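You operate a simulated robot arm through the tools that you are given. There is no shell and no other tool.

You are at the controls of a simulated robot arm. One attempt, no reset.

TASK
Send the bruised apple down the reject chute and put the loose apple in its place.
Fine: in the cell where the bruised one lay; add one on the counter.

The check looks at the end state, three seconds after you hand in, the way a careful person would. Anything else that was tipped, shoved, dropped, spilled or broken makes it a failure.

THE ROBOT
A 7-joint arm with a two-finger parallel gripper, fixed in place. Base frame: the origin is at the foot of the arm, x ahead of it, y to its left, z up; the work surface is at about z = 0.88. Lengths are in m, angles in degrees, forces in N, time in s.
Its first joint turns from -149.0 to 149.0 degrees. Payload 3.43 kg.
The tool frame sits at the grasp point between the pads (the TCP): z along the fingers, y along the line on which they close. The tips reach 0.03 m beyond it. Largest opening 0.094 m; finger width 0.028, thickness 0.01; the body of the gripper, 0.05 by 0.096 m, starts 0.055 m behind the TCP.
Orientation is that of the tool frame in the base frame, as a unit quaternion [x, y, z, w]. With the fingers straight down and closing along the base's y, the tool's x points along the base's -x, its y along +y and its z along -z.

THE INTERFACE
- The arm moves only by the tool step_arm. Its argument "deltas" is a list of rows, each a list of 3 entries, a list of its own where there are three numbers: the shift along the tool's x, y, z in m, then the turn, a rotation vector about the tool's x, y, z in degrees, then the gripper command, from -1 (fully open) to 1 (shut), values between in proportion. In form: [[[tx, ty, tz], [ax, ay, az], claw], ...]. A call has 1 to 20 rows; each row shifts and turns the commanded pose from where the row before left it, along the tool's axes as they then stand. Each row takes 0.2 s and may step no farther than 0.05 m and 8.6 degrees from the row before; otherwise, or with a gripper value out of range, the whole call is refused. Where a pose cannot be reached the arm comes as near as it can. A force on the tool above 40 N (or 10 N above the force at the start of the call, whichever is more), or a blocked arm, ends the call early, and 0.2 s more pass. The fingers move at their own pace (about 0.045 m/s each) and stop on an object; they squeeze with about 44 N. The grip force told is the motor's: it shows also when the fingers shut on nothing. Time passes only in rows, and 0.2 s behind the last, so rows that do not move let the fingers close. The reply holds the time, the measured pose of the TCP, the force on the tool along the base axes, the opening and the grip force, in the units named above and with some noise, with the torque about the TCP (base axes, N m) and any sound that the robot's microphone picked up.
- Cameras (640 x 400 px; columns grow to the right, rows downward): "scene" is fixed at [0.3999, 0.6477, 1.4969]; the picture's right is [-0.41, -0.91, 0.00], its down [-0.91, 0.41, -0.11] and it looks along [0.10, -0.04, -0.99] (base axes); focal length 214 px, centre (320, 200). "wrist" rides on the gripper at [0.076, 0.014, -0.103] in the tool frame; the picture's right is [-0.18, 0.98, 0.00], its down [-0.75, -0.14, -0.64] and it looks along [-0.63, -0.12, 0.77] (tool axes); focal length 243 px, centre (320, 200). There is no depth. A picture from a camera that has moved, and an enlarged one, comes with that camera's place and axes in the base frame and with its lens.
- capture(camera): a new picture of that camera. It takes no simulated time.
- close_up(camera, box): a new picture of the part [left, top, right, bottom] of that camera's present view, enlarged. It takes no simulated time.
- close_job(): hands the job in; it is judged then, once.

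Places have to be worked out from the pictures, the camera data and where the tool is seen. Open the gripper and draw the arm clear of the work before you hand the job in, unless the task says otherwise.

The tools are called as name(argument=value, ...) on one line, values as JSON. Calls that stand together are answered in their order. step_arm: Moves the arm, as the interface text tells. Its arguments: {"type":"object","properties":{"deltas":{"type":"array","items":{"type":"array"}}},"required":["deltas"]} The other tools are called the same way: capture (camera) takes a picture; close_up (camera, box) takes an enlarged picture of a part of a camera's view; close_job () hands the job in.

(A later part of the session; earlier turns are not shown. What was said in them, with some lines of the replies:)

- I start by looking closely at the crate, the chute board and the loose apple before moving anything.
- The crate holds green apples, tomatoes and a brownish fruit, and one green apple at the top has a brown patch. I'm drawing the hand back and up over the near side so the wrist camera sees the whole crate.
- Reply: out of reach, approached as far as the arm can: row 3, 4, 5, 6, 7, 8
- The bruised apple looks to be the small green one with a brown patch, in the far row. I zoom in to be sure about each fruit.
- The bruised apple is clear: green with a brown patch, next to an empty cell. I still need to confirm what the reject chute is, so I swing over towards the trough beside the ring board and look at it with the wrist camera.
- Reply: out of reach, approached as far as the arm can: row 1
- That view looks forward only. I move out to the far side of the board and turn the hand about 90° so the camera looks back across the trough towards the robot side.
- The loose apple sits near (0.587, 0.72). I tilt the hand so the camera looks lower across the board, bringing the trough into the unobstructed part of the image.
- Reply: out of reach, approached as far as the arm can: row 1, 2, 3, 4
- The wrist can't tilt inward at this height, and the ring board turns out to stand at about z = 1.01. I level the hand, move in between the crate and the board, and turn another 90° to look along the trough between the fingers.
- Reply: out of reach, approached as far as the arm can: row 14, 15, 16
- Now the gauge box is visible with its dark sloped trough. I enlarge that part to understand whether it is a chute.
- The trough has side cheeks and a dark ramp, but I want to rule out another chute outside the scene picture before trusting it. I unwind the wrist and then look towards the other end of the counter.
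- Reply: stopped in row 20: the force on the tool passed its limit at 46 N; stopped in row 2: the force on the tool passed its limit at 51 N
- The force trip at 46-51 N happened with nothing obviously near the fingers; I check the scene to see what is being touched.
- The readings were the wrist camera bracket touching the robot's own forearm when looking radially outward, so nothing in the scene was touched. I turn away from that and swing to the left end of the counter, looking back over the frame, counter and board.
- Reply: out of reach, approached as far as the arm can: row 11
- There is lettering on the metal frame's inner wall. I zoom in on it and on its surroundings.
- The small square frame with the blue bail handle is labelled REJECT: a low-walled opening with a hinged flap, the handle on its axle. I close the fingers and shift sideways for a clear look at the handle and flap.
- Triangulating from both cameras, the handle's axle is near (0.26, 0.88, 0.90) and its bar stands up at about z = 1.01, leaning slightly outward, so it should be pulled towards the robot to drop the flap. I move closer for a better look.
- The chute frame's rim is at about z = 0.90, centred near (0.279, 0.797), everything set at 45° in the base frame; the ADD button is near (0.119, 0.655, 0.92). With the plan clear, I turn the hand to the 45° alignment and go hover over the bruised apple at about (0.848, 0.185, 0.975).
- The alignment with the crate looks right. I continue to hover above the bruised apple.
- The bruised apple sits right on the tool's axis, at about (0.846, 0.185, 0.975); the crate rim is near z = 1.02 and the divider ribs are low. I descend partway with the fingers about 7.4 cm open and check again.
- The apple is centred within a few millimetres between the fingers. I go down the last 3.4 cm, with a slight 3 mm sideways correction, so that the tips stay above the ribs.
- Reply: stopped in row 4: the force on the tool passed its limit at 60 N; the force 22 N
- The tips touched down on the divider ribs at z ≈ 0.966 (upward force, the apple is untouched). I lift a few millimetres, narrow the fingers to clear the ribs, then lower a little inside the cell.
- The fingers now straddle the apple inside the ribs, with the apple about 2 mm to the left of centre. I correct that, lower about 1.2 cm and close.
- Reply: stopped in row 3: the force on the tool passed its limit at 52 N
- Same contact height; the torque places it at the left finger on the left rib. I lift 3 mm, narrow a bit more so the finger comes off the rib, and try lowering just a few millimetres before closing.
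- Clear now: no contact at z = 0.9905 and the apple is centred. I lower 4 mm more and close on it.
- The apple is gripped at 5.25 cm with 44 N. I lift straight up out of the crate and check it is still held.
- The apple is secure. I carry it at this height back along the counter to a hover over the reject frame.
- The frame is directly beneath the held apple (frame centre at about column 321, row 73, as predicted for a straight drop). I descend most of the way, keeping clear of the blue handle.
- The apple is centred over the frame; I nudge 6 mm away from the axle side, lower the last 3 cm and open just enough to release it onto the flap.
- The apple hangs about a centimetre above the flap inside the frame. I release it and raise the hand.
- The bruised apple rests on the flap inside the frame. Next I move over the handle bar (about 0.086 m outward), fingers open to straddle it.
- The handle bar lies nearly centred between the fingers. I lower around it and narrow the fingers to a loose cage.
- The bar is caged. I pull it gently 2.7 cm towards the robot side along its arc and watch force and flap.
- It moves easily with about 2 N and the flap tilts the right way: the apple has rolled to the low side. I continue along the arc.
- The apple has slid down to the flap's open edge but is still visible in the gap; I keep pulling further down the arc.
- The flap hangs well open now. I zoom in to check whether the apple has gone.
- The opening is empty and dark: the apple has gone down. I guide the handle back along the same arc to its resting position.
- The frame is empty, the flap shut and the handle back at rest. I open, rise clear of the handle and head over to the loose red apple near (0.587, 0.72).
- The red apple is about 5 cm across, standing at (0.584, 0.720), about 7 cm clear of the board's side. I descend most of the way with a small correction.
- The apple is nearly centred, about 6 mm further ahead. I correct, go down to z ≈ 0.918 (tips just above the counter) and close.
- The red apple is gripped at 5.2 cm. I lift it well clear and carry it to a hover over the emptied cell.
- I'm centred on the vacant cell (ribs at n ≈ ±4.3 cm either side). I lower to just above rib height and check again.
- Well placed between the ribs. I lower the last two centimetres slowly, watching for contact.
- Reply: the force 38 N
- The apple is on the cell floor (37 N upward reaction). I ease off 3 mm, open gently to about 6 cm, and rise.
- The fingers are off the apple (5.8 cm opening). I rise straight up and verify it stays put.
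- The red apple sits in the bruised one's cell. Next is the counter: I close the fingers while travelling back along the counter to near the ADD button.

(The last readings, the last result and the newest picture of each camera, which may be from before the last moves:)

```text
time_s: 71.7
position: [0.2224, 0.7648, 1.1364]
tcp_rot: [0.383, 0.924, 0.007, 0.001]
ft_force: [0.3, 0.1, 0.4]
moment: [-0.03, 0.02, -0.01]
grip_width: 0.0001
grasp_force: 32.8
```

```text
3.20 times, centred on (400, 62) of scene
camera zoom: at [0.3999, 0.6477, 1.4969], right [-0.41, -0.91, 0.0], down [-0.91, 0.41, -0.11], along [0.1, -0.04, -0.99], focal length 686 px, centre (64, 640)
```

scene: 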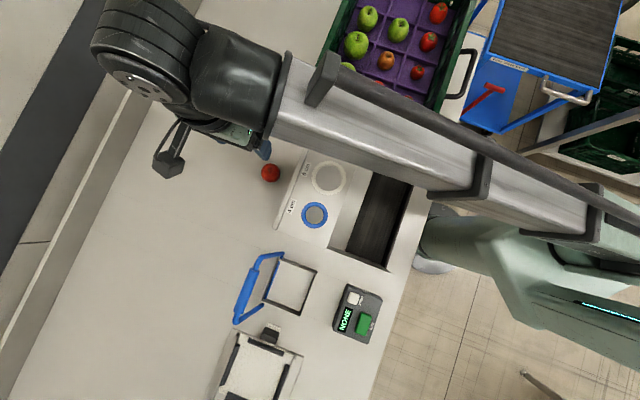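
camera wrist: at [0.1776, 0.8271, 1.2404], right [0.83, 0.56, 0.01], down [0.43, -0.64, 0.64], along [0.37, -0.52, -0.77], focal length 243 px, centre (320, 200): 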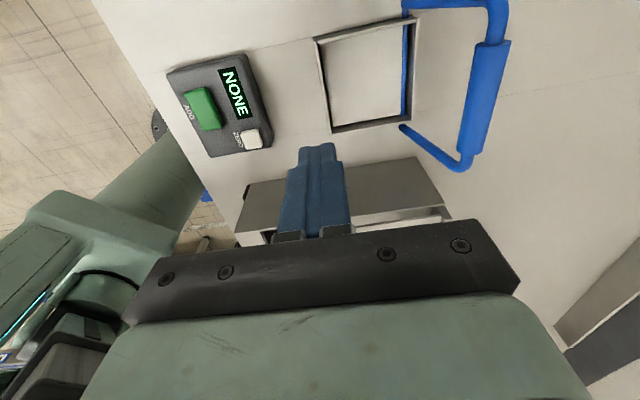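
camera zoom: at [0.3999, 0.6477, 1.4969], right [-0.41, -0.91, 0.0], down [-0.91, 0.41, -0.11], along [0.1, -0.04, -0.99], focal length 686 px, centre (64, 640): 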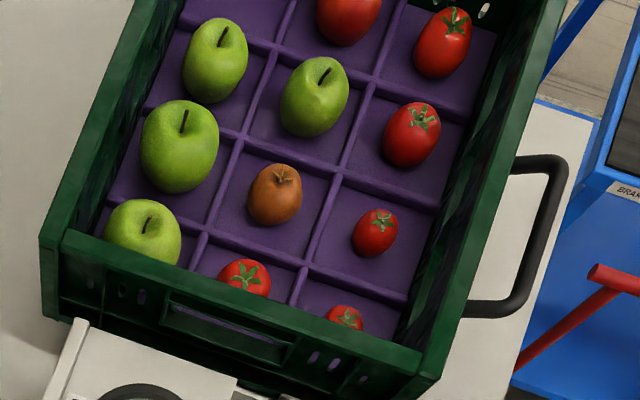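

The crate looks right and the counter's ADD button is at about (0.117, 0.654). I slide in above the button while lowering to a safe height.

step_arm(deltas=[[[-0.001, -0.03, 0.027], [0, 0, 0], 1], [[-0.001, -0.038, 0.027], [0, 0, 0], 1], [[-0.001, -0.038, 0.027], [0, 0, 0], 1], [[0, -0.038, 0.025], [0, 0, 0], 1], [[0, -0.006, 0], [0, 0, 0], 1], [[0, 0, 0], [0, 0, 0], 1]])

capture(camera="wrist")

close_up(camera="wrist", box=[200, 40, 440, 240])

```text
time_s: 73.0
position: [0.1225, 0.6556, 1.0309]
tcp_rot: [0.383, 0.924, 0.007, 0.001]
ft_force: [-0.7, 0.4, 0.4]
moment: [-0.04, -0.02, -0.01]
grip_width: 0.0
grasp_force: 33.1
```

```text
taken
camera wrist: at [0.0773, 0.7193, 1.1343], right [0.82, 0.56, 0.01], down [0.43, -0.64, 0.64], along [0.37, -0.52, -0.77], focal length 243 px, centre (320, 200)
```

wrist: 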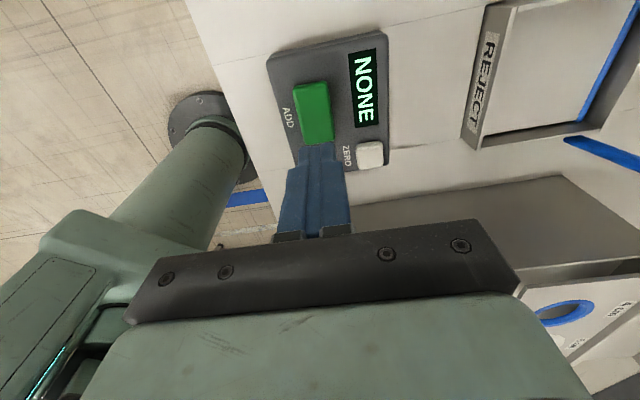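

```text
2.00 times, centred on (320, 140) of wrist
camera zoom: at [0.0773, 0.7193, 1.1343], right [0.82, 0.56, 0.01], down [0.43, -0.64, 0.64], along [0.37, -0.52, -0.77], focal length 485 px, centre (320, 320)
```

zoom: 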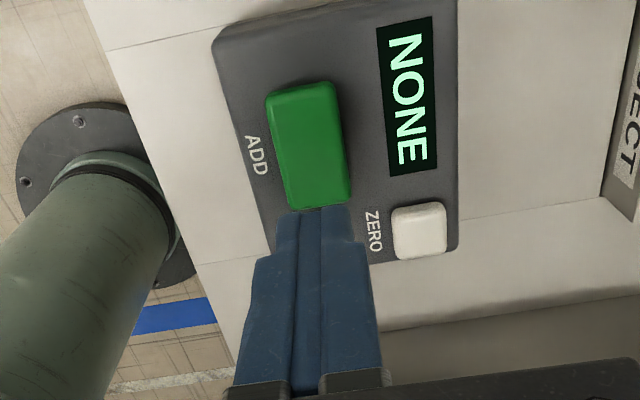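

The fingertips are lined up above the green button. I descend to just above it.

step_arm(deltas=[[[0.0, -0.003, 0.03], [0, 0, 0], 1], [[0, -0.001, 0.025], [0, 0, 0], 1], [[0, -0.001, 0.015], [0, 0, 0], 1], [[0, 0, 0], [0, 0, 0], 1]])

close_up(camera="wrist", box=[200, 40, 440, 240])

```text
time_s: 74.0
position: [0.1187, 0.653, 0.961]
tcp_rot: [0.383, 0.924, 0.007, 0.0]
ft_force: [-0.1, 0.9, 0.8]
moment: [0.03, -0.03, -0.01]
grip_width: 0.0001
grasp_force: 33.4
```

```text
2.00 times, centred on (320, 140) of wrist
camera zoom: at [0.0749, 0.7158, 1.0649], right [0.82, 0.56, 0.01], down [0.43, -0.64, 0.64], along [0.37, -0.52, -0.77], focal length 485 px, centre (320, 320)
```

zoom: 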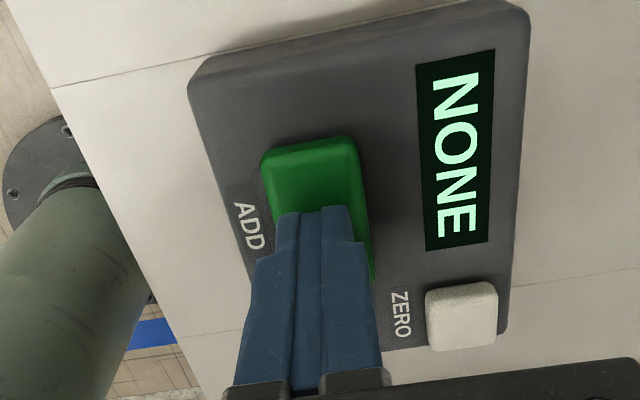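

Tips are centred just above the button, no contact yet. I press down in small steps, one continuous press.

step_arm(deltas=[[[0, 0, 0.004], [0, 0, 0], 1], [[0, 0, 0.003], [0, 0, 0], 1], [[0, 0, 0.003], [0, 0, 0], 1], [[0, 0, 0.002], [0, 0, 0], 1]])

close_up(camera="wrist", box=[200, 40, 440, 240])

```text
time_s: 75.0
position: [0.1197, 0.6534, 0.9493]
tcp_rot: [0.384, 0.923, 0.008, 0.001]
ft_force: [1.7, 1.5, 7.7]
moment: [0.01, -0.02, -0.02]
grip_width: 0.0001
grasp_force: 32.5
heard: click
```

```text
2.00 times, centred on (320, 140) of wrist
camera zoom: at [0.0746, 0.7153, 1.0537], right [0.82, 0.56, 0.01], down [0.43, -0.64, 0.64], along [0.37, -0.52, -0.77], focal length 485 px, centre (320, 320)
```

zoom: 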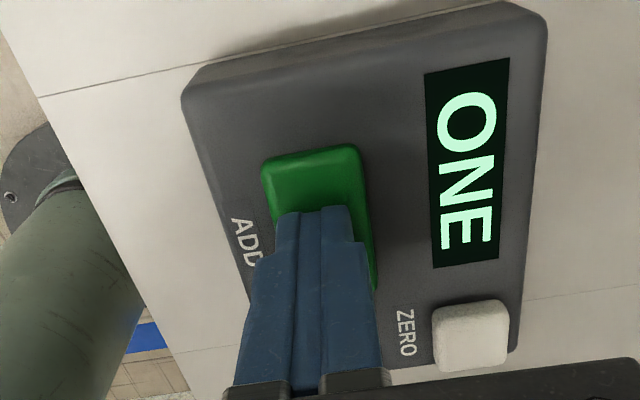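

A click, and the display reads ONE. I raise the hand straight off the button and then back out clear of the work with the gripper open.

step_arm(deltas=[[[0, 0, -0.02], [0, 0, 0], 1], [[0, 0, -0.03], [0, 0, 0], 1], [[0, 0, -0.03], [0, 0, 0], 1], [[0, 0.03, -0.025], [0, 0, 0], 1], [[0, 0.035, -0.025], [0, 0, 0], 1], [[0, 0.035, -0.025], [0, 0, 0], -1], [[0, 0.035, -0.02], [0, 0, 0], -1], [[0, 0.0, 0], [0, 0, 0], -1], [[0.0, 0.0, 0], [0, 0, 0], -1]])

capture(camera="wrist")

capture(camera="scene")

```text
time_s: 77.0
position: [0.2139, 0.75, 1.122]
tcp_rot: [0.382, 0.924, 0.007, 0.001]
ft_force: [0.6, 0.0, 0.2]
moment: [-0.01, -0.01, 0.01]
grip_width: 0.0864
grasp_force: 0.0
```

```text
taken
camera wrist: at [0.1697, 0.8114, 1.2263], right [0.82, 0.56, 0.01], down [0.43, -0.64, 0.64], along [0.37, -0.52, -0.77], focal length 243 px, centre (320, 200)
```

wrist: 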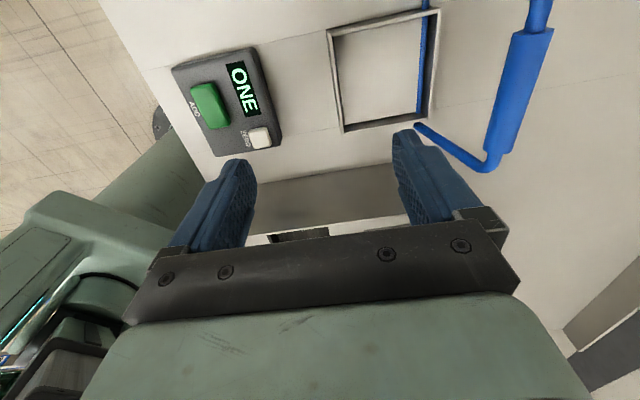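

```text
taken
```

scene: 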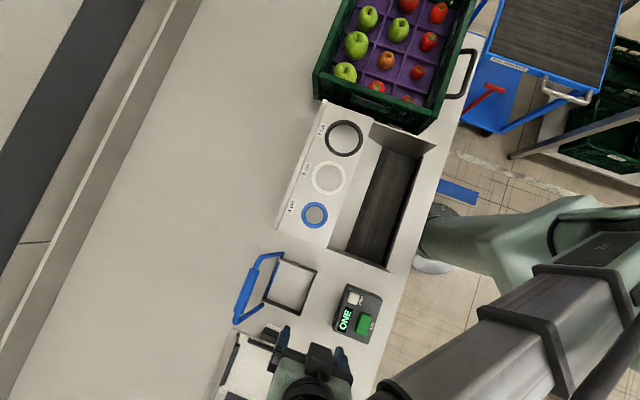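

The display shows ONE, the frame is empty with its handle at rest, and the crate is in order. I move the open hand out over the bare counter, away from everything, and take a last look.

step_arm(deltas=[[[0, 0.02, -0.02], [0, 0, 0], -1], [[-0.0257, 0.0312, -0.005], [0, 0, 0], -1], [[-0.0257, 0.0312, -0.005], [0, 0, 0], -1], [[-0.0257, 0.0312, -0.005], [0, 0, 0], -1], [[-0.0257, 0.0312, -0.005], [0, 0, 0], -1], [[-0.0257, 0.0312, -0.005], [0, 0, 0], -1], [[-0.0257, 0.0312, -0.005], [0, 0, 0], -1], [[-0.0257, 0.03, -0.005], [0, 0, 0], -1], [[0, 0, 0], [0, 0, 0], -1]])

capture(camera="scene")

close_up(camera="scene", box=[200, 230, 400, 380])

close_up(camera="scene", box=[300, 0, 500, 125])

```text
time_s: 79.0
position: [0.5082, 0.7898, 1.1874]
tcp_rot: [0.383, 0.924, 0.008, 0.002]
ft_force: [-0.8, 0.8, -0.6]
moment: [0.0, 0.03, 0.02]
grip_width: 0.0939
grasp_force: 0.0
```

```text
taken
```

scene: 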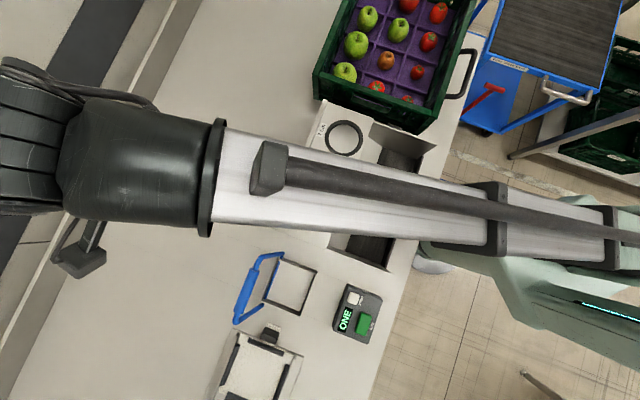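

```text
2.67 times, centred on (300, 305) of scene
camera zoom: at [0.3999, 0.6477, 1.4969], right [-0.41, -0.91, 0.0], down [-0.91, 0.41, -0.11], along [0.1, -0.04, -0.99], focal length 572 px, centre (373, -80)
```

zoom: 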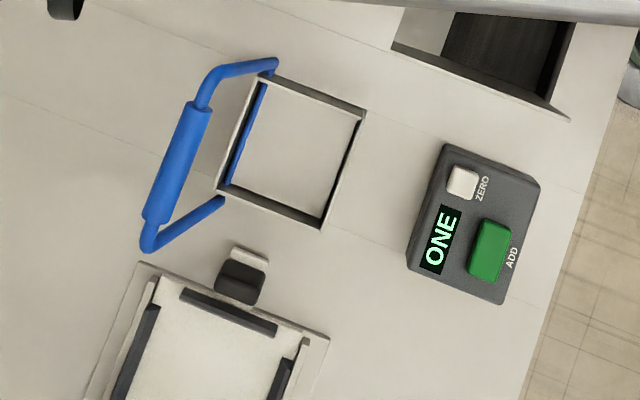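

```text
3.20 times, centred on (400, 62) of scene
camera zoom: at [0.3999, 0.6477, 1.4969], right [-0.41, -0.91, 0.0], down [-0.91, 0.41, -0.11], along [0.1, -0.04, -0.99], focal length 686 px, centre (64, 640)
```

zoom: 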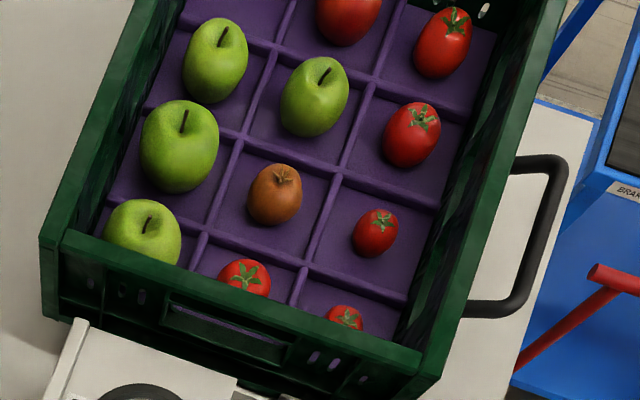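

The last pictures show the bruised apple gone down the chute, the red apple in its cell, the counter at ONE, the flap shut and nothing else moved. The gripper is open and clear, so I hand in.

close_job()

```text
The job is handed in.
```

The job is done and handed in. The bruised apple went down the reject chute, the loose red apple is in the cell where it lay, and the counter reads ONE.

- **Bruised apple:** I set it on the flap inside the frame marked REJECT and pulled the blue handle to tip it through. I then returned the handle to rest with the flap shut. The opening was empty afterwards, though the cameras can't show where the apple landed below.
- **Loose apple:** It is resting on the floor of the cell, between the ribs. The empty cell next to it is still empty.
- **Counter:** I pressed ADD once; it clicked and the display changed from NONE to ONE.

While I was gripping the bruised apple, the fingertips pressed on the crate's divider ribs twice, at up to 60 N. While looking around, the wrist camera also bumped the robot's own forearm. Neither shifted anything, and the last pictures show the other fruit, the crate and the ring board where they were. The gripper is open and clear of the work.
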